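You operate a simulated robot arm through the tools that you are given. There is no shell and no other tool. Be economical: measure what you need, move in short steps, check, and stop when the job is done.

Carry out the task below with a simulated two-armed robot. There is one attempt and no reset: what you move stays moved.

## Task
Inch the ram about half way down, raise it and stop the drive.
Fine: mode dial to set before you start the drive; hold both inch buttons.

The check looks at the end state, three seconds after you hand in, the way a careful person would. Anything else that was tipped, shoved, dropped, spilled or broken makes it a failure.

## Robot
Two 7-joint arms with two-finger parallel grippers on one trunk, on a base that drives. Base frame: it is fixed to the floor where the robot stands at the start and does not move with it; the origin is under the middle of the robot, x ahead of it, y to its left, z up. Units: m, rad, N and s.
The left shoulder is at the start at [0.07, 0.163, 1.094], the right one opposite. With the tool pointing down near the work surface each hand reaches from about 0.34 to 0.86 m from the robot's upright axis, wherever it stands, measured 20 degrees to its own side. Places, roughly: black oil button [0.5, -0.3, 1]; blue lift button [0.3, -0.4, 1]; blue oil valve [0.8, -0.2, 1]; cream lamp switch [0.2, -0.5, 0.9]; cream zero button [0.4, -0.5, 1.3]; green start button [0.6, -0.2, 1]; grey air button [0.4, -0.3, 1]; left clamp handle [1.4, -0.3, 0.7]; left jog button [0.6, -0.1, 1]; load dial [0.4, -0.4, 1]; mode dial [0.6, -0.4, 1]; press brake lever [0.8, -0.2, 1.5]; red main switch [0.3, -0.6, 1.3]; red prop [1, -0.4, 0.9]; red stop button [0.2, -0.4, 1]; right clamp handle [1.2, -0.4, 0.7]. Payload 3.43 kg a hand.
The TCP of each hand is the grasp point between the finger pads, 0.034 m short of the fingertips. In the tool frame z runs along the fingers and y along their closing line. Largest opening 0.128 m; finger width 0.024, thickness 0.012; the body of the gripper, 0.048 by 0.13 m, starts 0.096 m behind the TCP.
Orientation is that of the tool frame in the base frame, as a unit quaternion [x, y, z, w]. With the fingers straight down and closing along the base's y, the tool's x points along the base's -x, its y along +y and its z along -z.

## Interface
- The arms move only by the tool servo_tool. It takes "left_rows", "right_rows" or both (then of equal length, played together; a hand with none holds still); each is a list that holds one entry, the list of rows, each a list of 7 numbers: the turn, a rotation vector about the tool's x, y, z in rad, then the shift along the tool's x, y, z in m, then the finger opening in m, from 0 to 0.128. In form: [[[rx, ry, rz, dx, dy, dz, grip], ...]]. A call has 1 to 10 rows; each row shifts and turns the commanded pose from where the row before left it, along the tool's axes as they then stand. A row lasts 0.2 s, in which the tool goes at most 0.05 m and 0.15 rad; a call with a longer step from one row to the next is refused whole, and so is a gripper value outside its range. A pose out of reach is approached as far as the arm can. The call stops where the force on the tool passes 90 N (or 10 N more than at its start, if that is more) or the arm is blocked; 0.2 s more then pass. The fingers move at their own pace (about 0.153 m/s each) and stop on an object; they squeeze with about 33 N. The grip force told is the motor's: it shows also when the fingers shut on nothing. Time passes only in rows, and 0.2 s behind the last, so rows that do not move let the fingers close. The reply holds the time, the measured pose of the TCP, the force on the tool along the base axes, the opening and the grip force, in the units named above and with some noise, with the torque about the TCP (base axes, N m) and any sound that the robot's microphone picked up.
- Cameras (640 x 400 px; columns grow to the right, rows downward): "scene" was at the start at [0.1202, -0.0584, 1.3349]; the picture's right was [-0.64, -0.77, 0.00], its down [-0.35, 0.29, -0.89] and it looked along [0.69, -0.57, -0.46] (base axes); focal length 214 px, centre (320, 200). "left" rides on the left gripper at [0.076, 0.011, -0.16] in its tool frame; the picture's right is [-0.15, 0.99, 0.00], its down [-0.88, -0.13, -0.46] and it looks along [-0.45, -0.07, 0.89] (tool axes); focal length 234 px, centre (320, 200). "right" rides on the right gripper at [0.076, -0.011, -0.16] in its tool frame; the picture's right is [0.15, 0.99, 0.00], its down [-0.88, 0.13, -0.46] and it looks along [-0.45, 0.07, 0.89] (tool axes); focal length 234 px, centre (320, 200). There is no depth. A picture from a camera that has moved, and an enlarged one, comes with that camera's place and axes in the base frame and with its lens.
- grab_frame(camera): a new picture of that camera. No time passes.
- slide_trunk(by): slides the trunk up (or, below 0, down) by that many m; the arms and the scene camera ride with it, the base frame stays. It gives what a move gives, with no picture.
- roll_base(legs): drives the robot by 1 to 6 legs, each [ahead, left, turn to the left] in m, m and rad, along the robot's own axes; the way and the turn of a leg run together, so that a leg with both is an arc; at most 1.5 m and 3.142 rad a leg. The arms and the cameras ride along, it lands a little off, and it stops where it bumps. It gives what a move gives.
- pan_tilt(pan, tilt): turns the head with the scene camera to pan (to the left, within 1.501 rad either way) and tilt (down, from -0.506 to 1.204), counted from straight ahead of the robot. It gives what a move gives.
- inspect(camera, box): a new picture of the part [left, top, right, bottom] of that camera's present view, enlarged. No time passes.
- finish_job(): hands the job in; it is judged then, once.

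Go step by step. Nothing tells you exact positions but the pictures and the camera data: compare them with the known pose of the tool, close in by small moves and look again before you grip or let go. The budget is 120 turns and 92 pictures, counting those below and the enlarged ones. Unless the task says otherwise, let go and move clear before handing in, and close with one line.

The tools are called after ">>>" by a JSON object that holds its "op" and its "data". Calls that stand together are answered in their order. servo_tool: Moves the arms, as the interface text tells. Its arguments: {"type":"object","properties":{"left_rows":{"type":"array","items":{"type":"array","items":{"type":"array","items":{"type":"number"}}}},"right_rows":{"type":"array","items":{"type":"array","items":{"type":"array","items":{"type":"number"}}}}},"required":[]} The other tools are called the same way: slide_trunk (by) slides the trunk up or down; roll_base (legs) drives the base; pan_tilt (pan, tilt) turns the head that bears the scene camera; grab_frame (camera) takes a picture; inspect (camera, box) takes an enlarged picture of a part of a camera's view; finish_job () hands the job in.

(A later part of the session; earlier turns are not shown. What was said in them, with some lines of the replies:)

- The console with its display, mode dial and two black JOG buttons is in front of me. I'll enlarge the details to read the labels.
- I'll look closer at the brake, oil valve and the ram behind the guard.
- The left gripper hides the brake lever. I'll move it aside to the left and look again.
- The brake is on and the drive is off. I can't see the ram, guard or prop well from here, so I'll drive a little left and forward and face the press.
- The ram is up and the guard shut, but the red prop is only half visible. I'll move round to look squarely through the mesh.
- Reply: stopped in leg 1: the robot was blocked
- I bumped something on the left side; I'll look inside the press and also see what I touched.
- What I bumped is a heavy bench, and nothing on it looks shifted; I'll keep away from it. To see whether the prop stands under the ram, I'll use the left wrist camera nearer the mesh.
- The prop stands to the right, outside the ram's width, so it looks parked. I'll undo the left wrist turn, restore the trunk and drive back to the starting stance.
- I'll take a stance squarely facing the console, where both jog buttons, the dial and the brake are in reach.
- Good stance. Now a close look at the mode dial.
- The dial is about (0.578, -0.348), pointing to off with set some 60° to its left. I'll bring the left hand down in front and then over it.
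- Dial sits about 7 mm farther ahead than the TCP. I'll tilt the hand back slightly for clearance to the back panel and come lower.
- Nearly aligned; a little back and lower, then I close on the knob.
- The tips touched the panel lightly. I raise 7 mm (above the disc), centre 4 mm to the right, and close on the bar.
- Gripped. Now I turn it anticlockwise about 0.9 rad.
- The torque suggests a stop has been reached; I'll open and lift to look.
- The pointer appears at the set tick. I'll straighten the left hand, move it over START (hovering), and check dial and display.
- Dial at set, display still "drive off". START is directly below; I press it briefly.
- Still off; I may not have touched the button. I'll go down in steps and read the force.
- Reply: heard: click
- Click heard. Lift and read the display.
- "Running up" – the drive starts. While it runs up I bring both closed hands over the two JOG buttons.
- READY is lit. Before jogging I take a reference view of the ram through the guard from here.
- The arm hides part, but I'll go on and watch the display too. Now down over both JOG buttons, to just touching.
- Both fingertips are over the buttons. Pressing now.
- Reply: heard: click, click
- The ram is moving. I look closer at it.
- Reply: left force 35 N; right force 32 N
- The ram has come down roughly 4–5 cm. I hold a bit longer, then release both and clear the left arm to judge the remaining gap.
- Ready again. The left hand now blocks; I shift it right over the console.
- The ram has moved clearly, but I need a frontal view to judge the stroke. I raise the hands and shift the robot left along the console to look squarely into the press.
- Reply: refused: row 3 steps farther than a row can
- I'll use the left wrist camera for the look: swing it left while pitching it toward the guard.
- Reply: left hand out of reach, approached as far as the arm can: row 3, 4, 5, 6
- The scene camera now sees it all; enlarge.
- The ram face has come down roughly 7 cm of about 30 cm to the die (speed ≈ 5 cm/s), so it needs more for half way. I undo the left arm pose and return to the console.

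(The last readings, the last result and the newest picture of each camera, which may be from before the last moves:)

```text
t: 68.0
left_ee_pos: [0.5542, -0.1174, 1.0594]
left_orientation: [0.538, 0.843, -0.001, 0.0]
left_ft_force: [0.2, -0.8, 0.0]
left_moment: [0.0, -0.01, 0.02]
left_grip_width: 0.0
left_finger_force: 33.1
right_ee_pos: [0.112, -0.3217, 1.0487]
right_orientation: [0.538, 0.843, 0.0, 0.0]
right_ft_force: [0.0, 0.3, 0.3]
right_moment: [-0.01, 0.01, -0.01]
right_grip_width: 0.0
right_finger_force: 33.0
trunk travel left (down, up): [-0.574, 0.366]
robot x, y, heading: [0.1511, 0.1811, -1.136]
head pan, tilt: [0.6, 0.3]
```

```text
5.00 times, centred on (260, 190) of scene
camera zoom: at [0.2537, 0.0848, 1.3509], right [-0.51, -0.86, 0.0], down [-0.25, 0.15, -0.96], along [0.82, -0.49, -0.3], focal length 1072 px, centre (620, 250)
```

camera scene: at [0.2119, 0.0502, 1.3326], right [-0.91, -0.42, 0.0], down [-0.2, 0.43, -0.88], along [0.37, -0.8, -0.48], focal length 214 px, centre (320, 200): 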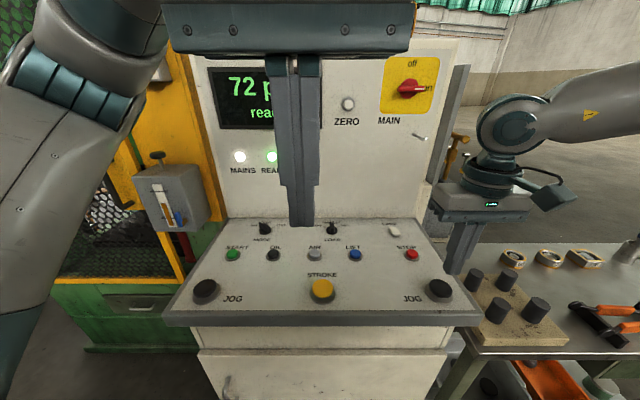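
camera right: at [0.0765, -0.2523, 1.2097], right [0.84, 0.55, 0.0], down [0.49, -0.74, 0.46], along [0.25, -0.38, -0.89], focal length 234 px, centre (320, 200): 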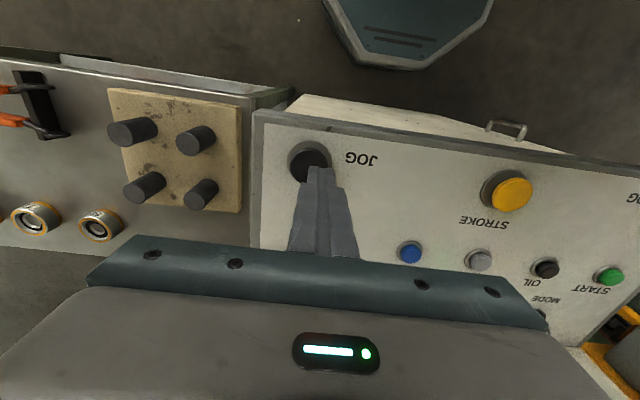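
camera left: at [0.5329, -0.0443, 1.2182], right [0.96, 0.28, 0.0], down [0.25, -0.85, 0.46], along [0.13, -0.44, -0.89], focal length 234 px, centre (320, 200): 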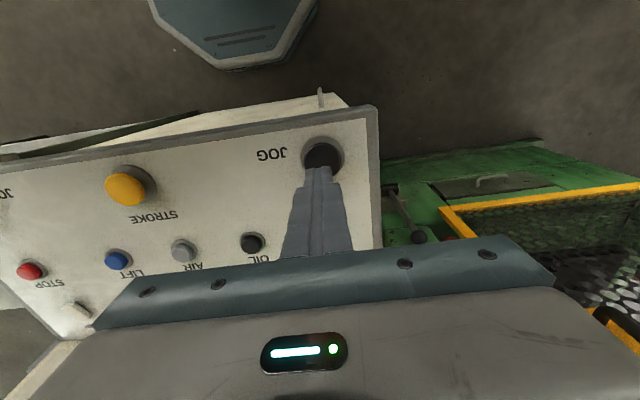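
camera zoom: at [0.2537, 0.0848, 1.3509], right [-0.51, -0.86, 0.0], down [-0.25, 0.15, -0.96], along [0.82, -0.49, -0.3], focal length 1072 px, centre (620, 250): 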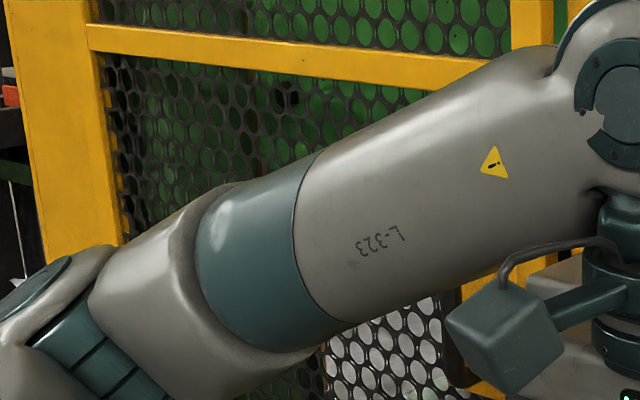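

Aligned. Press both again and hold about 1 s, then look.

>>> {"op": "servo_tool", "data": {"left_rows": [[[0, 0, 0, 0, 0, 0.03, 0.0], [0, 0, 0, 0, 0, 0.03, 0.0], [0, 0, 0, 0, 0, 0.011, 0.0], [0, 0, 0, 0, 0, 0, 0.0], [0, 0, 0, 0, 0, 0, 0.0], [0, 0, 0, 0, 0, 0, 0.0]]], "right_rows": [[[0, 0, 0, 0, 0, 0.025, 0.0], [0, 0, 0, 0, 0, 0.025, 0.0], [0, 0, 0, 0, 0, 0.011, 0.0], [0, 0, 0, 0, 0, 0, 0.0], [0, 0, 0, 0, 0, 0, 0.0], [0, 0, 0, 0, 0, 0, 0.0]]]}}

>>> {"op": "inspect", "data": {"camera": "scene", "box": [220, 150, 300, 230]}}

```text
t: 69.4
left_ee_pos: [0.553, -0.1162, 0.9891]
left_orientation: [0.538, 0.843, -0.003, 0.001]
left_ft_force: [11.2, -7.5, 27.6]
left_moment: [-0.06, -0.27, -0.01]
left_grip_width: 0.0
left_finger_force: 33.3
right_ee_pos: [0.1117, -0.3225, 0.9908]
right_orientation: [0.537, 0.843, -0.001, 0.002]
right_ft_force: [-2.5, -14.1, 38.8]
right_moment: [-0.28, 0.21, 0.07]
right_grip_width: 0.0
right_finger_force: 32.9
trunk travel left (down, up): [-0.574, 0.366]
robot x, y, heading: [0.1504, 0.1779, -1.133]
head pan, tilt: [0.6, 0.3]
heard: click, click
```

```text
5.00 times, centred on (260, 190) of scene
camera zoom: at [0.2531, 0.0862, 1.3517], right [-0.51, -0.86, 0.0], down [-0.25, 0.15, -0.96], along [0.82, -0.49, -0.29], focal length 1072 px, centre (620, 250)
```

zoom: 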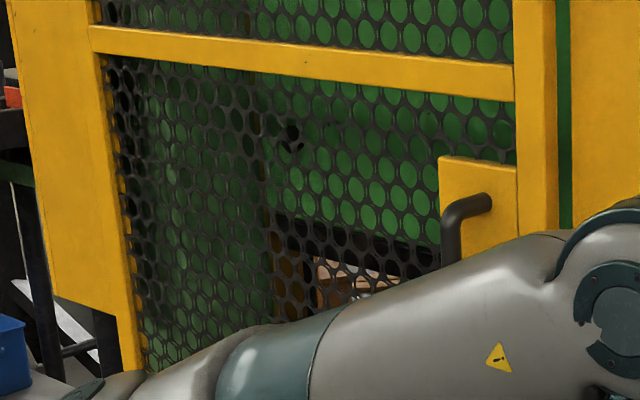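

The ram is around 12 cm down. A touch more, then release both.

>>> {"op": "servo_tool", "data": {"left_rows": [[[0, 0, 0, 0, 0, 0, 0.0], [0, 0, 0, 0, 0, 0, 0.0], [0, 0, 0, 0, 0, -0.02, 0.0], [0, 0, 0, 0, 0, -0.04, 0.0], [0, 0, 0, 0, 0, -0.02, 0.0]]], "right_rows": [[[0, 0, 0, 0, 0, 0, 0.0], [0, 0, 0, 0, 0, 0, 0.0], [0, 0, 0, 0, 0, -0.02, 0.0], [0, 0, 0, 0, 0, -0.04, 0.0], [0, 0, 0, 0, 0, -0.02, 0.0]]]}}

>>> {"op": "grab_frame", "data": {"camera": "scene"}}

>>> {"op": "inspect", "data": {"camera": "scene", "box": [200, 140, 320, 310]}}

```text
t: 70.6
left_ee_pos: [0.5519, -0.1158, 1.068]
left_orientation: [0.538, 0.843, -0.001, -0.001]
left_ft_force: [-0.4, 0.3, 0.5]
left_moment: [-0.01, -0.01, 0.03]
left_grip_width: 0.0
left_finger_force: 33.0
right_ee_pos: [0.1105, -0.3214, 1.0676]
right_orientation: [0.538, 0.843, 0.001, 0.0]
right_ft_force: [0.1, 0.0, -0.7]
right_moment: [0.02, 0.03, 0.03]
right_grip_width: 0.0001
right_finger_force: 33.2
trunk travel left (down, up): [-0.574, 0.366]
robot x, y, heading: [0.1556, 0.1761, -1.134]
head pan, tilt: [0.6, 0.3]
```

```text
22 pictures are left
camera scene: at [0.2538, 0.0848, 1.3506], right [-0.51, -0.86, 0.0], down [-0.25, 0.15, -0.96], along [0.82, -0.49, -0.3], focal length 214 px, centre (320, 200)
```

scene: 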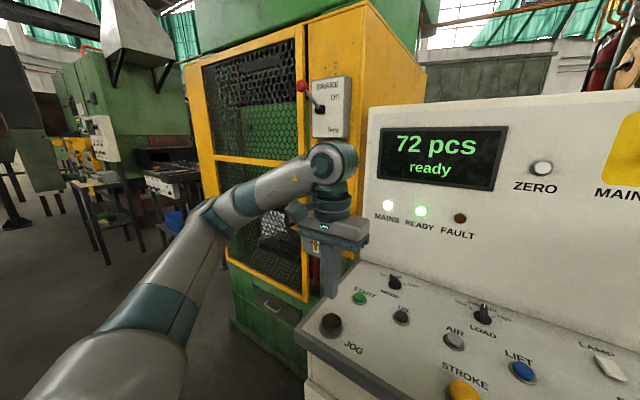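

```text
2.35 times, centred on (260, 225) of scene
camera zoom: at [0.2538, 0.0848, 1.3506], right [-0.51, -0.86, 0.0], down [-0.25, 0.15, -0.96], along [0.82, -0.49, -0.3], focal length 505 px, centre (461, 141)
```

zoom: 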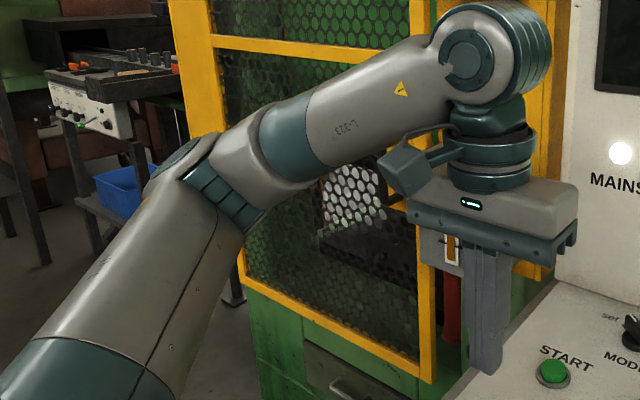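

Stopped. I check the depth frontally again before lifting: retract the left hand, shift left.

>>> {"op": "servo_tool", "data": {"left_rows": [[[0, 0, 0, 0.04, 0, -0.02, 0.0], [0, 0, 0, 0.04, 0, -0.02, 0.0], [0, 0, 0, 0.04, 0, -0.02, 0.0]]]}}

>>> {"op": "roll_base", "data": {"legs": [[0, 0.5, 0]]}}

>>> {"op": "servo_tool", "data": {"left_rows": [[[0, -0.15, 0, 0, 0.03, 0, 0.0], [0, -0.15, 0, 0, 0.03, 0, 0.0], [0, -0.15, 0, 0, 0.03, 0, 0.0], [0, -0.15, 0, 0, 0.02, 0, 0.0]]]}}

>>> {"op": "pan_tilt", "data": {"pan": 0.45, "tilt": 0.3}}

>>> {"op": "grab_frame", "data": {"camera": "scene"}}

```text
t: 71.4
left_ee_pos: [0.5015, -0.0054, 1.1276]
left_orientation: [0.538, 0.843, 0.001, 0.002]
left_ft_force: [-0.3, -0.1, -0.5]
left_moment: [-0.04, 0.0, -0.01]
left_grip_width: 0.0001
left_finger_force: 32.7
right_ee_pos: [0.1102, -0.3207, 1.0676]
right_orientation: [0.538, 0.843, -0.001, 0.001]
right_ft_force: [-0.6, 0.8, 0.4]
right_moment: [-0.03, -0.02, 0.01]
right_grip_width: 0.0
right_finger_force: 32.8
trunk travel left (down, up): [-0.574, 0.366]
robot x, y, heading: [0.1511, 0.1747, -1.137]
head pan, tilt: [0.6, 0.3]
```

```text
t: 74.3
left_ee_pos: [0.9533, 0.2048, 1.1282]
left_orientation: [0.536, 0.844, -0.001, 0.0]
left_ft_force: [0.8, 0.3, -0.2]
left_moment: [0.04, 0.05, 0.01]
left_grip_width: 0.0
left_finger_force: 33.3
right_ee_pos: [0.5623, -0.1122, 1.0682]
right_orientation: [0.537, 0.844, -0.001, -0.001]
right_ft_force: [0.7, -0.2, 0.7]
right_moment: [0.06, 0.0, -0.03]
right_grip_width: 0.0
right_finger_force: 33.4
trunk travel left (down, up): [-0.574, 0.366]
robot x, y, heading: [0.6016, 0.3844, -1.137]
head pan, tilt: [0.6, 0.3]
```

```text
t: 75.3
left_ee_pos: [1.0711, 0.2463, 1.1568]
left_orientation: [0.513, 0.806, -0.159, 0.249]
left_ft_force: [0.5, 0.3, 0.0]
left_moment: [-0.02, -0.03, -0.02]
left_grip_width: 0.0001
left_finger_force: 32.9
left hand out of reach, approached as far as the arm can: row 3, 4
right_ee_pos: [0.5625, -0.1108, 1.0677]
right_orientation: [0.536, 0.844, 0.0, 0.001]
right_ft_force: [-0.1, -0.5, 0.5]
right_moment: [0.0, -0.02, -0.04]
right_grip_width: 0.0
right_finger_force: 32.8
trunk travel left (down, up): [-0.574, 0.366]
robot x, y, heading: [0.6011, 0.3926, -1.132]
head pan, tilt: [0.6, 0.3]
```

```text
t: 76.0
left_ee_pos: [1.0698, 0.2453, 1.156]
left_orientation: [0.512, 0.807, -0.158, 0.248]
left_ft_force: [-0.8, 0.7, -0.2]
left_moment: [-0.03, 0.02, -0.01]
left_grip_width: 0.0
left_finger_force: 33.0
right_ee_pos: [0.5612, -0.1121, 1.0662]
right_orientation: [0.537, 0.844, 0.001, 0.0]
right_ft_force: [-0.6, -0.4, -0.3]
right_moment: [0.05, 0.0, -0.01]
right_grip_width: 0.0
right_finger_force: 33.1
trunk travel left (down, up): [-0.574, 0.366]
robot x, y, heading: [0.6012, 0.3892, -1.135]
head pan, tilt: [0.45, 0.3]
```

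```text
20 pictures are left
camera scene: at [0.6951, 0.2835, 1.3509], right [-0.63, -0.78, 0.0], down [-0.23, 0.19, -0.96], along [0.74, -0.6, -0.3], focal length 214 px, centre (320, 200)
```

scene: 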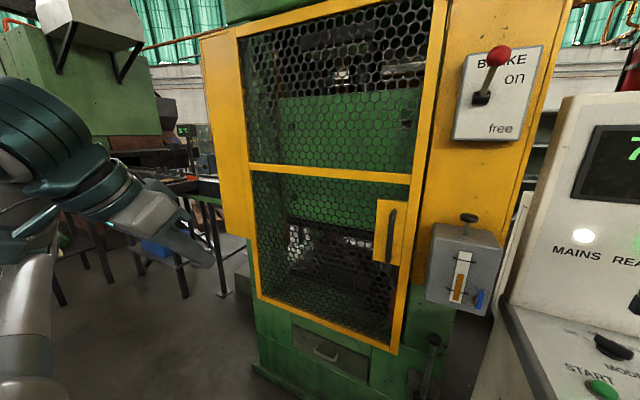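

>>> {"op": "inspect", "data": {"camera": "scene", "box": [240, 165, 420, 355]}}

>>> {"op": "inspect", "data": {"camera": "scene", "box": [230, 0, 440, 210]}}

```text
2.11 times, centred on (330, 260) of scene
camera zoom: at [0.6951, 0.2835, 1.3509], right [-0.63, -0.78, 0.0], down [-0.23, 0.19, -0.96], along [0.74, -0.6, -0.3], focal length 452 px, centre (299, 74)
```

zoom: 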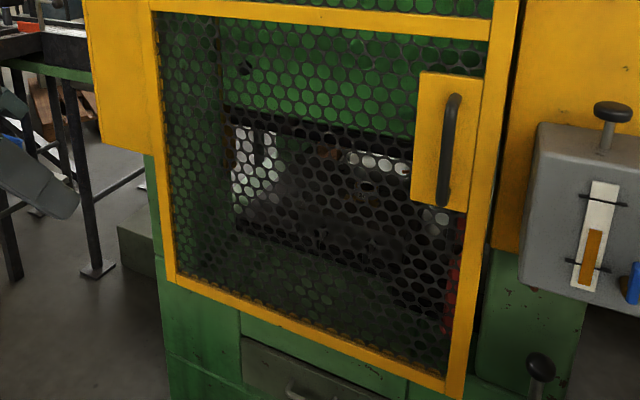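

```text
1.90 times, centred on (335, 105) of scene
camera zoom: at [0.6951, 0.2835, 1.3509], right [-0.63, -0.78, 0.0], down [-0.23, 0.19, -0.96], along [0.74, -0.6, -0.3], focal length 408 px, centre (291, 381)
```

zoom: 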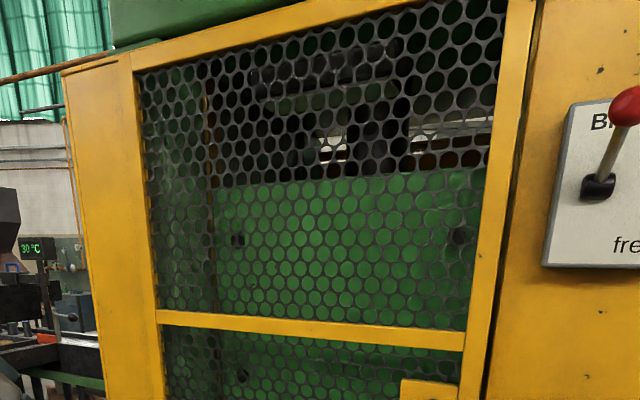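

The gap between ram tool and die is now about equal to what it has travelled: half way. I return to the console to lift it.

>>> {"op": "servo_tool", "data": {"left_rows": [[[0, 0.15, 0, 0, 0, 0, 0.0], [0, 0.15, 0, 0, 0, 0, 0.0], [0, 0.15, 0, 0, 0, 0, 0.0], [0, 0.15, 0, 0, 0, 0, 0.0]]]}}

>>> {"op": "roll_base", "data": {"legs": [[0, -0.5, 0]]}}

>>> {"op": "servo_tool", "data": {"right_rows": [[[0, 0, 0, -0.029, 0.04, 0, 0.0], [0, 0, 0, -0.029, 0.04, 0, 0.0], [0, 0, 0, -0.029, 0.04, 0, 0.0], [0, 0, 0, -0.029, 0.04, 0, 0.0]]]}}

>>> {"op": "pan_tilt", "data": {"pan": 0.0, "tilt": 0.5}}

>>> {"op": "grab_frame", "data": {"camera": "right"}}

>>> {"op": "grab_frame", "data": {"camera": "scene"}}

```text
t: 77.0
left_ee_pos: [1.0701, 0.2422, 1.1559]
left_orientation: [0.537, 0.844, -0.001, -0.001]
left_ft_force: [-0.1, -0.8, -0.2]
left_moment: [0.0, 0.01, 0.05]
left_grip_width: 0.0001
left_finger_force: 32.7
right_ee_pos: [0.5615, -0.112, 1.0664]
right_orientation: [0.537, 0.844, 0.0, 0.0]
right_ft_force: [-0.2, -0.2, -0.2]
right_moment: [0.01, 0.0, -0.02]
right_grip_width: 0.0
right_finger_force: 32.7
trunk travel left (down, up): [-0.574, 0.366]
robot x, y, heading: [0.5996, 0.3891, -1.131]
head pan, tilt: [0.45, 0.3]
```

```text
t: 80.0
left_ee_pos: [0.6215, 0.0328, 1.1553]
left_orientation: [0.536, 0.844, -0.002, 0.001]
left_ft_force: [-1.0, 0.3, 0.7]
left_moment: [-0.01, -0.04, 0.0]
left_grip_width: 0.0
left_finger_force: 32.8
right_ee_pos: [0.1132, -0.3236, 1.0679]
right_orientation: [0.535, 0.845, -0.001, 0.0]
right_ft_force: [-0.1, 0.4, 0.8]
right_moment: [-0.03, -0.02, 0.01]
right_grip_width: 0.0
right_finger_force: 33.3
trunk travel left (down, up): [-0.574, 0.366]
robot x, y, heading: [0.1533, 0.1748, -1.128]
head pan, tilt: [0.45, 0.3]
```

```text
t: 81.0
left_ee_pos: [0.6209, 0.0334, 1.1569]
left_orientation: [0.534, 0.845, -0.001, 0.001]
left_ft_force: [-0.7, 0.2, 0.4]
left_moment: [-0.05, 0.01, 0.0]
left_grip_width: 0.0001
left_finger_force: 33.6
right_ee_pos: [0.2483, -0.3483, 1.0667]
right_orientation: [0.535, 0.845, -0.002, 0.001]
right_ft_force: [-0.3, 0.7, -0.5]
right_moment: [0.0, 0.02, 0.01]
right_grip_width: 0.0001
right_finger_force: 33.1
right hand out of reach, approached as far as the arm can: row 3, 4
trunk travel left (down, up): [-0.574, 0.366]
robot x, y, heading: [0.1532, 0.1751, -1.133]
head pan, tilt: [0.45, 0.3]
```

```text
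t: 81.9
left_ee_pos: [0.6211, 0.0317, 1.1557]
left_orientation: [0.536, 0.844, -0.001, 0.0]
left_ft_force: [0.3, 0.3, 0.0]
left_moment: [-0.01, 0.0, 0.0]
left_grip_width: 0.0001
left_finger_force: 32.7
right_ee_pos: [0.2489, -0.3487, 1.0643]
right_orientation: [0.535, 0.845, 0.0, 0.0]
right_ft_force: [0.1, -0.2, 0.1]
right_moment: [0.01, 0.02, 0.0]
right_grip_width: 0.0
right_finger_force: 33.0
trunk travel left (down, up): [-0.574, 0.366]
robot x, y, heading: [0.151, 0.174, -1.133]
head pan, tilt: [0.0, 0.499]
```

```text
17 pictures are left
camera right: at [0.2057, -0.2858, 1.2248], right [0.83, 0.56, 0.0], down [0.49, -0.74, 0.46], along [0.25, -0.38, -0.89], focal length 234 px, centre (320, 200)
```

right: 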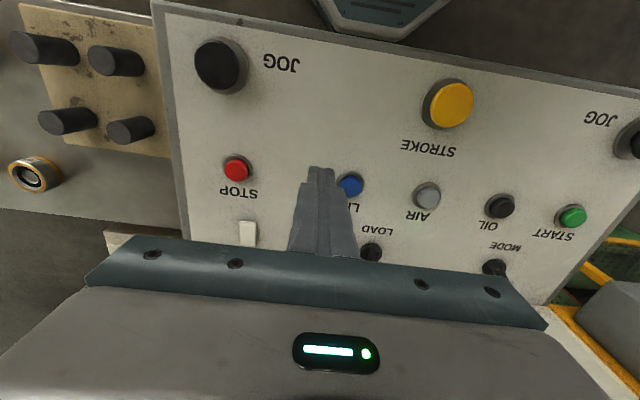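

```text
16 pictures are left
camera scene: at [0.2128, 0.0489, 1.3326], right [-0.9, -0.43, 0.0], down [-0.21, 0.43, -0.88], along [0.38, -0.79, -0.48], focal length 214 px, centre (320, 200)
```

scene: 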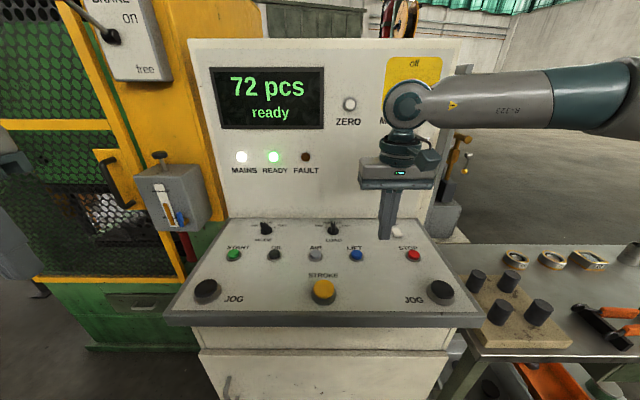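

The right arm is limited across the middle; shifting the base 8 cm left puts LIFT within its comfortable side.

>>> {"op": "roll_base", "data": {"legs": [[0, 0.08, 0]]}}

>>> {"op": "servo_tool", "data": {"right_rows": [[[0, 0, 0, -0.017, -0.019, 0, 0.0], [0, 0, 0, -0.017, -0.019, 0, 0.0]]]}}

>>> {"op": "grab_frame", "data": {"camera": "right"}}

```text
t: 82.9
left_ee_pos: [0.6919, 0.0666, 1.1551]
left_orientation: [0.535, 0.845, -0.001, 0.0]
left_ft_force: [0.1, -0.3, -0.3]
left_moment: [-0.03, 0.03, 0.0]
left_grip_width: 0.0
left_finger_force: 33.2
right_ee_pos: [0.3182, -0.3142, 1.0657]
right_orientation: [0.535, 0.845, 0.0, 0.0]
right_ft_force: [0.1, 0.5, 0.4]
right_moment: [0.01, 0.0, 0.01]
right_grip_width: 0.0
right_finger_force: 33.0
trunk travel left (down, up): [-0.574, 0.366]
robot x, y, heading: [0.2216, 0.2066, -1.129]
head pan, tilt: [0.0, 0.499]
```

```text
t: 83.5
left_ee_pos: [0.6936, 0.0656, 1.1552]
left_orientation: [0.535, 0.845, -0.002, 0.0]
left_ft_force: [0.7, -0.6, 0.1]
left_moment: [-0.02, -0.01, -0.01]
left_grip_width: 0.0
left_finger_force: 32.3
right_ee_pos: [0.2981, -0.3634, 1.0649]
right_orientation: [0.535, 0.845, 0.0, 0.0]
right_ft_force: [-0.1, -0.1, -1.2]
right_moment: [-0.02, 0.02, 0.02]
right_grip_width: 0.0
right_finger_force: 33.1
trunk travel left (down, up): [-0.574, 0.366]
robot x, y, heading: [0.2252, 0.2098, -1.128]
head pan, tilt: [0.0, 0.499]
```

```text
15 pictures are left
camera right: at [0.2572, -0.2998, 1.2248], right [0.83, 0.56, 0.0], down [0.49, -0.74, 0.46], along [0.25, -0.38, -0.89], focal length 234 px, centre (320, 200)
```

right: 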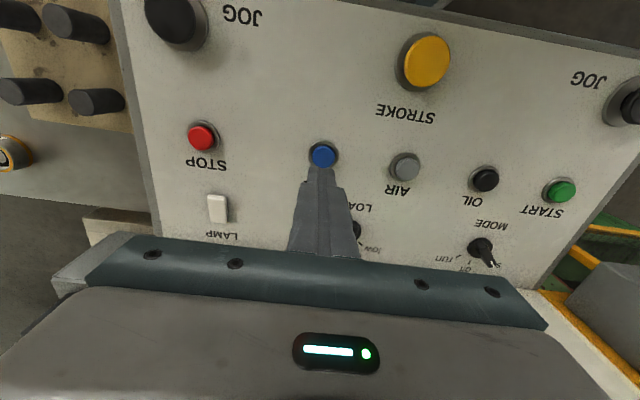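

LIFT is right under the fingertips; press and read.

>>> {"op": "servo_tool", "data": {"right_rows": [[[0, 0, 0, -0.002, 0.004, 0.04, 0.0], [0, 0, 0, 0, 0, 0.035, 0.0], [0, 0, 0, 0, 0, 0.008, 0.0]]]}}

>>> {"op": "grab_frame", "data": {"camera": "scene"}}

```text
t: 84.3
left_ee_pos: [0.6918, 0.0666, 1.1554]
left_orientation: [0.535, 0.845, -0.001, 0.0]
left_ft_force: [-0.3, 0.0, 0.6]
left_moment: [-0.03, -0.02, -0.05]
left_grip_width: 0.0
left_finger_force: 32.9
right_ee_pos: [0.3035, -0.3646, 0.983]
right_orientation: [0.535, 0.845, -0.001, 0.002]
right_ft_force: [-1.2, -3.8, 10.1]
right_moment: [-0.04, 0.05, 0.03]
right_grip_width: 0.0001
right_finger_force: 33.3
trunk travel left (down, up): [-0.574, 0.366]
robot x, y, heading: [0.2248, 0.2113, -1.127]
head pan, tilt: [0.0, 0.499]
heard: click
```

```text
14 pictures are left
camera scene: at [0.283, 0.0827, 1.3329], right [-0.9, -0.43, 0.0], down [-0.2, 0.43, -0.88], along [0.38, -0.79, -0.48], focal length 214 px, centre (320, 200)
```

scene: 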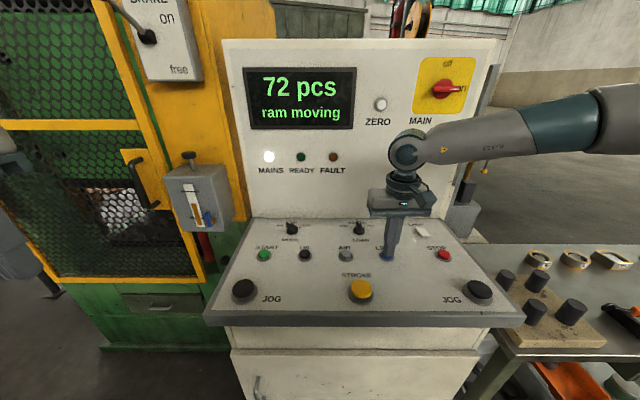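

Ram moving. I keep LIFT held for another 2 s and check the display.

>>> {"op": "servo_tool", "data": {"right_rows": [[[0, 0, 0, 0, 0, 0, 0.0], [0, 0, 0, 0, 0, 0, 0.0], [0, 0, 0, 0, 0, 0, 0.0], [0, 0, 0, 0, 0, 0, 0.0], [0, 0, 0, 0, 0, 0, 0.0], [0, 0, 0, 0, 0, 0, 0.0], [0, 0, 0, 0, 0, 0, 0.0], [0, 0, 0, 0, 0, 0, 0.0], [0, 0, 0, 0, 0, 0, 0.0], [0, 0, 0, 0, 0, 0, 0.0]]]}}

>>> {"op": "grab_frame", "data": {"camera": "scene"}}

```text
t: 86.5
left_ee_pos: [0.6921, 0.0665, 1.1561]
left_orientation: [0.536, 0.844, -0.002, 0.0]
left_ft_force: [-0.1, -0.3, -1.0]
left_moment: [-0.03, 0.0, -0.01]
left_grip_width: 0.0003
left_finger_force: 33.2
right_ee_pos: [0.3044, -0.3638, 0.9823]
right_orientation: [0.535, 0.845, -0.001, 0.001]
right_ft_force: [-0.1, -13.0, 25.1]
right_moment: [-0.35, 0.02, 0.0]
right_grip_width: 0.0
right_finger_force: 33.8
trunk travel left (down, up): [-0.574, 0.366]
robot x, y, heading: [0.2239, 0.21, -1.129]
head pan, tilt: [0.0, 0.499]
```

```text
13 pictures are left
camera scene: at [0.2831, 0.0829, 1.3327], right [-0.9, -0.43, 0.0], down [-0.2, 0.43, -0.88], along [0.38, -0.79, -0.48], focal length 214 px, centre (320, 200)
```

scene: 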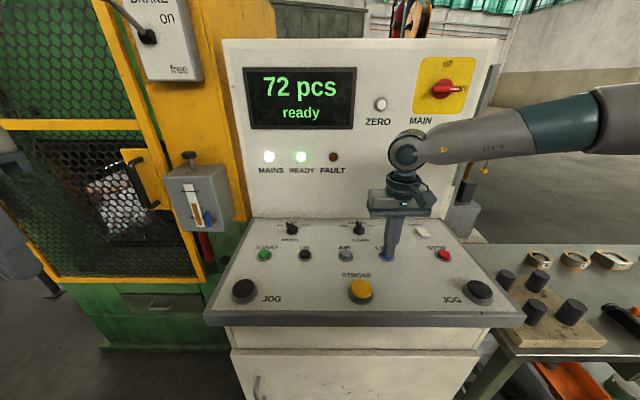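

Ready again with LIFT held: the ram has reached the top. Release and go over STOP; check the ram height too.

>>> {"op": "servo_tool", "data": {"right_rows": [[[0, 0, 0, 0, 0, -0.04, 0.0], [0, 0, 0, 0, 0, -0.04, 0.0], [0, 0, 0, 0, -0.047, 0, 0.0], [0, 0, 0, 0, -0.047, 0, 0.0], [0, 0, 0, 0, -0.047, 0, 0.0]]]}}

>>> {"op": "pan_tilt", "data": {"pan": 0.6, "tilt": 0.3}}

>>> {"op": "grab_frame", "data": {"camera": "right"}}

>>> {"op": "grab_frame", "data": {"camera": "scene"}}

```text
t: 87.7
left_ee_pos: [0.6902, 0.0661, 1.1561]
left_orientation: [0.536, 0.844, -0.001, 0.001]
left_ft_force: [-0.7, 0.1, 0.7]
left_moment: [0.02, -0.01, 0.0]
left_grip_width: 0.0
left_finger_force: 33.0
right_ee_pos: [0.1737, -0.4244, 1.0607]
right_orientation: [0.535, 0.845, 0.001, 0.001]
right_ft_force: [-0.6, -0.6, -0.3]
right_moment: [0.07, -0.01, 0.01]
right_grip_width: 0.0
right_finger_force: 33.0
trunk travel left (down, up): [-0.574, 0.366]
robot x, y, heading: [0.2257, 0.2124, -1.128]
head pan, tilt: [0.0, 0.499]
```

```text
t: 88.7
left_ee_pos: [0.6917, 0.0663, 1.1566]
left_orientation: [0.535, 0.845, -0.002, 0.0]
left_ft_force: [0.0, 0.3, 0.8]
left_moment: [0.0, 0.02, 0.0]
left_grip_width: 0.0
left_finger_force: 32.9
right_ee_pos: [0.1742, -0.425, 1.0609]
right_orientation: [0.536, 0.844, 0.0, 0.0]
right_ft_force: [-0.9, -0.5, 0.3]
right_moment: [0.02, 0.04, 0.01]
right_grip_width: 0.0
right_finger_force: 32.8
trunk travel left (down, up): [-0.574, 0.366]
robot x, y, heading: [0.2224, 0.2115, -1.126]
head pan, tilt: [0.6, 0.3]
```

```text
12 pictures are left
camera right: at [0.1327, -0.3612, 1.2208], right [0.83, 0.56, 0.0], down [0.49, -0.74, 0.46], along [0.25, -0.38, -0.89], focal length 234 px, centre (320, 200)
```

right: 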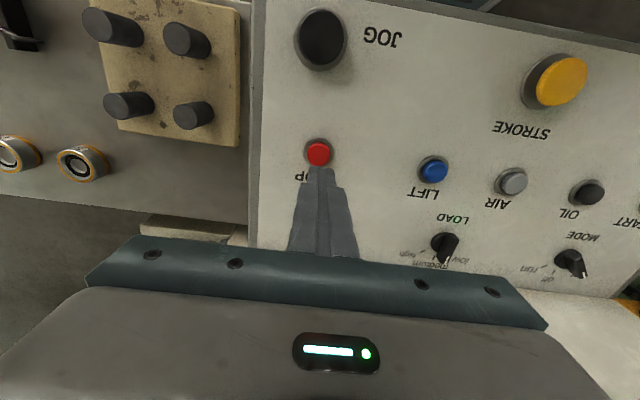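

```text
11 pictures are left
camera scene: at [0.3248, 0.1173, 1.3509], right [-0.5, -0.86, 0.0], down [-0.26, 0.15, -0.96], along [0.82, -0.48, -0.3], focal length 214 px, centre (320, 200)
```

scene: 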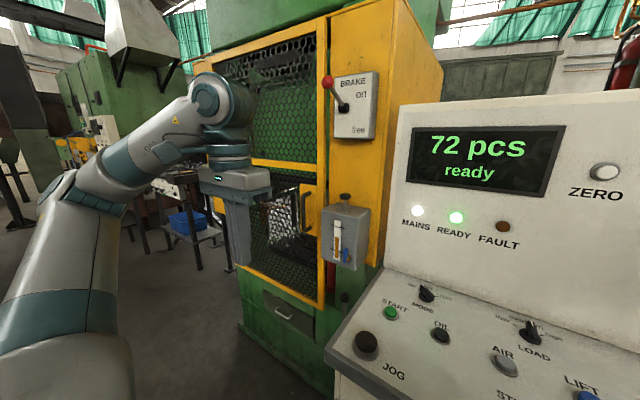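

The ram is back at the top. Now STOP, directly below.

>>> {"op": "servo_tool", "data": {"right_rows": [[[0, 0, 0, 0, 0, 0.04, 0.0], [0, 0, 0, 0, 0, 0.031, 0.0], [0, 0, 0, 0, 0, 0.008, 0.0]]]}}

>>> {"op": "inspect", "data": {"camera": "scene", "box": [380, 110, 580, 260]}}

```text
t: 89.5
left_ee_pos: [0.6921, 0.0666, 1.1557]
left_orientation: [0.535, 0.845, -0.001, 0.0]
left_ft_force: [0.1, 0.1, 0.2]
left_moment: [-0.03, 0.03, -0.02]
left_grip_width: 0.0
left_finger_force: 32.9
right_ee_pos: [0.1744, -0.4243, 0.9832]
right_orientation: [0.536, 0.844, -0.001, 0.0]
right_ft_force: [-1.4, -2.8, 6.5]
right_moment: [-0.03, 0.08, -0.02]
right_grip_width: 0.0001
right_finger_force: 33.2
trunk travel left (down, up): [-0.574, 0.366]
robot x, y, heading: [0.2182, 0.2109, -1.129]
head pan, tilt: [0.6, 0.3]
heard: click
```

```text
2.67 times, centred on (480, 185) of scene
camera zoom: at [0.3246, 0.118, 1.3512], right [-0.5, -0.86, 0.0], down [-0.26, 0.15, -0.96], along [0.83, -0.48, -0.3], focal length 572 px, centre (-107, 240)
```

zoom: 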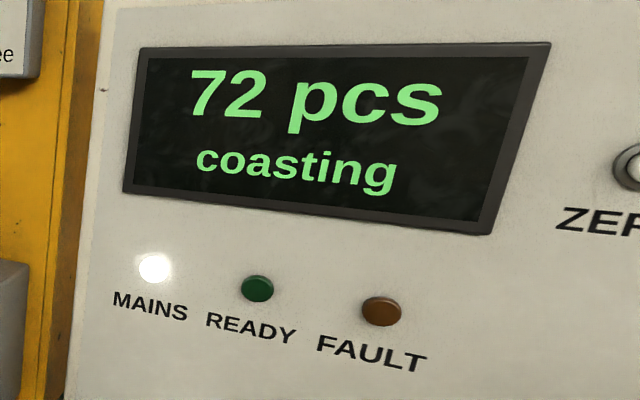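

Coasting down. I lift clear and wait for the drive to stop.

>>> {"op": "servo_tool", "data": {"right_rows": [[[0, 0, 0, 0, 0, -0.045, 0.0], [0, 0, 0, 0, 0, -0.045, 0.0], [0, 0, 0, 0, 0, -0.045, 0.0], [0, 0, 0, 0.04, 0, 0, 0.0], [0, 0, 0, 0.04, 0, 0, 0.0], [0, 0, 0, 0.04, 0, 0, 0.0], [0, 0, 0, 0, 0, 0, 0.0], [0, 0, 0, 0, 0, 0, 0.0], [0, 0, 0, 0, 0, 0, 0.0], [0, 0, 0, 0, 0, 0, 0.0]]]}}

>>> {"op": "servo_tool", "data": {"right_rows": [[[0, 0, 0, 0, 0, 0, 0.0], [0, 0, 0, 0, 0, 0, 0.0], [0, 0, 0, 0, 0, 0, 0.0], [0, 0, 0, 0, 0, 0, 0.0], [0, 0, 0, 0, 0, 0, 0.0], [0, 0, 0, 0, 0, 0, 0.0], [0, 0, 0, 0, 0, 0, 0.0], [0, 0, 0, 0, 0, 0, 0.0], [0, 0, 0, 0, 0, 0, 0.0], [0, 0, 0, 0, 0, 0, 0.0]]]}}

>>> {"op": "grab_frame", "data": {"camera": "scene"}}

```text
t: 91.7
left_ee_pos: [0.6925, 0.0663, 1.1553]
left_orientation: [0.535, 0.845, -0.002, 0.0]
left_ft_force: [0.3, 1.3, 0.2]
left_moment: [-0.01, -0.01, 0.02]
left_grip_width: 0.0
left_finger_force: 32.9
right_ee_pos: [0.1234, -0.3148, 1.1167]
right_orientation: [0.535, 0.845, 0.001, 0.001]
right_ft_force: [-0.4, 0.4, -0.5]
right_moment: [0.01, -0.02, -0.02]
right_grip_width: 0.0002
right_finger_force: 32.5
trunk travel left (down, up): [-0.574, 0.366]
robot x, y, heading: [0.2253, 0.2065, -1.131]
head pan, tilt: [0.6, 0.3]
```

```text
t: 93.9
left_ee_pos: [0.691, 0.0667, 1.1556]
left_orientation: [0.536, 0.844, -0.001, 0.001]
left_ft_force: [0.3, -0.7, -1.2]
left_moment: [-0.04, -0.02, 0.04]
left_grip_width: 0.0
left_finger_force: 33.1
right_ee_pos: [0.124, -0.3158, 1.1172]
right_orientation: [0.535, 0.845, 0.001, 0.0]
right_ft_force: [0.6, 0.1, 0.2]
right_moment: [0.0, -0.04, -0.02]
right_grip_width: 0.0002
right_finger_force: 33.4
trunk travel left (down, up): [-0.574, 0.366]
robot x, y, heading: [0.225, 0.2117, -1.125]
head pan, tilt: [0.6, 0.3]
```

```text
9 pictures are left
camera scene: at [0.325, 0.1175, 1.351], right [-0.5, -0.86, 0.0], down [-0.26, 0.15, -0.96], along [0.83, -0.48, -0.3], focal length 214 px, centre (320, 200)
```

scene: 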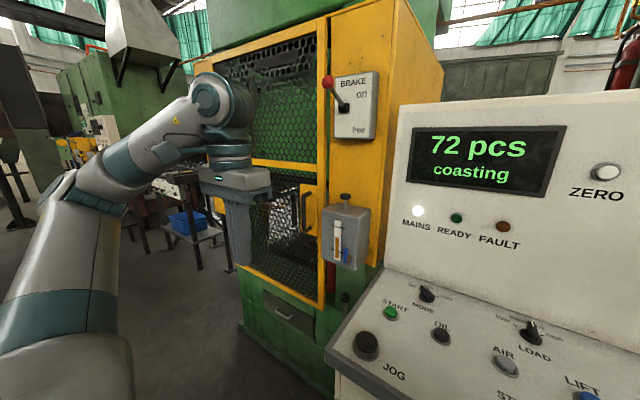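

Still coasting; I wait some more.

>>> {"op": "servo_tool", "data": {"right_rows": [[[0, 0, 0, 0, 0, 0, 0.0], [0, 0, 0, 0, 0, 0, 0.0], [0, 0, 0, 0, 0, 0, 0.0], [0, 0, 0, 0, 0, 0, 0.0], [0, 0, 0, 0, 0, 0, 0.0], [0, 0, 0, 0, 0, 0, 0.0], [0, 0, 0, 0, 0, 0, 0.0], [0, 0, 0, 0, 0, 0, 0.0], [0, 0, 0, 0, 0, 0, 0.0], [0, 0, 0, 0, 0, 0, 0.0]]]}}

>>> {"op": "servo_tool", "data": {"right_rows": [[[0, 0, 0, 0, 0, 0, 0.0], [0, 0, 0, 0, 0, 0, 0.0], [0, 0, 0, 0, 0, 0, 0.0], [0, 0, 0, 0, 0, 0, 0.0], [0, 0, 0, 0, 0, 0, 0.0], [0, 0, 0, 0, 0, 0, 0.0], [0, 0, 0, 0, 0, 0, 0.0], [0, 0, 0, 0, 0, 0, 0.0], [0, 0, 0, 0, 0, 0, 0.0], [0, 0, 0, 0, 0, 0, 0.0]]]}}

>>> {"op": "servo_tool", "data": {"right_rows": [[[0, 0, 0, 0, 0, 0, 0.0], [0, 0, 0, 0, 0, 0, 0.0], [0, 0, 0, 0, 0, 0, 0.0], [0, 0, 0, 0, 0, 0, 0.0], [0, 0, 0, 0, 0, 0, 0.0], [0, 0, 0, 0, 0, 0, 0.0], [0, 0, 0, 0, 0, 0, 0.0], [0, 0, 0, 0, 0, 0, 0.0], [0, 0, 0, 0, 0, 0, 0.0], [0, 0, 0, 0, 0, 0, 0.0]]]}}

>>> {"op": "grab_frame", "data": {"camera": "scene"}}

```text
t: 96.1
left_ee_pos: [0.6911, 0.0678, 1.1557]
left_orientation: [0.535, 0.845, -0.001, 0.0]
left_ft_force: [0.1, 0.2, -0.5]
left_moment: [-0.04, -0.01, -0.03]
left_grip_width: 0.0001
left_finger_force: 33.2
right_ee_pos: [0.1241, -0.3154, 1.1166]
right_orientation: [0.535, 0.845, 0.0, 0.0]
right_ft_force: [0.2, 0.3, 1.0]
right_moment: [0.01, -0.02, -0.01]
right_grip_width: 0.0
right_finger_force: 33.1
trunk travel left (down, up): [-0.574, 0.366]
robot x, y, heading: [0.2236, 0.2089, -1.128]
head pan, tilt: [0.6, 0.3]
```

```text
t: 98.3
left_ee_pos: [0.6924, 0.0673, 1.1554]
left_orientation: [0.535, 0.845, -0.002, 0.001]
left_ft_force: [-0.3, -0.6, 0.8]
left_moment: [0.0, 0.03, 0.0]
left_grip_width: 0.0
left_finger_force: 33.4
right_ee_pos: [0.1228, -0.3155, 1.1169]
right_orientation: [0.535, 0.845, 0.0, 0.001]
right_ft_force: [-0.8, -0.2, -0.2]
right_moment: [-0.04, -0.01, 0.02]
right_grip_width: 0.0001
right_finger_force: 33.3
trunk travel left (down, up): [-0.574, 0.366]
robot x, y, heading: [0.224, 0.2124, -1.127]
head pan, tilt: [0.6, 0.3]
```

```text
t: 100.5
left_ee_pos: [0.6934, 0.0662, 1.1561]
left_orientation: [0.535, 0.845, -0.002, 0.001]
left_ft_force: [-0.2, -0.7, 1.4]
left_moment: [0.0, 0.0, -0.03]
left_grip_width: 0.0
left_finger_force: 33.4
right_ee_pos: [0.1248, -0.3159, 1.1172]
right_orientation: [0.536, 0.844, 0.0, 0.001]
right_ft_force: [0.2, 0.0, 0.2]
right_moment: [0.03, 0.02, 0.02]
right_grip_width: 0.0
right_finger_force: 32.7
trunk travel left (down, up): [-0.574, 0.366]
robot x, y, heading: [0.2218, 0.2116, -1.126]
head pan, tilt: [0.6, 0.3]
```

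```text
8 pictures are left
camera scene: at [0.325, 0.1175, 1.351], right [-0.5, -0.86, 0.0], down [-0.26, 0.15, -0.96], along [0.83, -0.48, -0.3], focal length 214 px, centre (320, 200)
```

scene: 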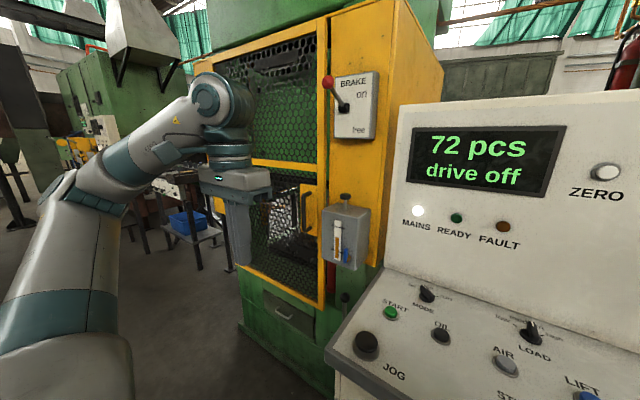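

The display shows "drive off", the ram is up, there's no fault, and both hands are clear. Handing in.

>>> {"op": "finish_job", "data": {}}

```text
The job is handed in.
```

With the mode dial on set, I inched the ram about half way down holding both jog buttons, then raised it to the top and stopped the drive. "Half way" is my estimate from the camera views, because nothing showed the stroke length. The base also bumped a workbench once while I was looking round, and nothing on the part I could see looked moved.
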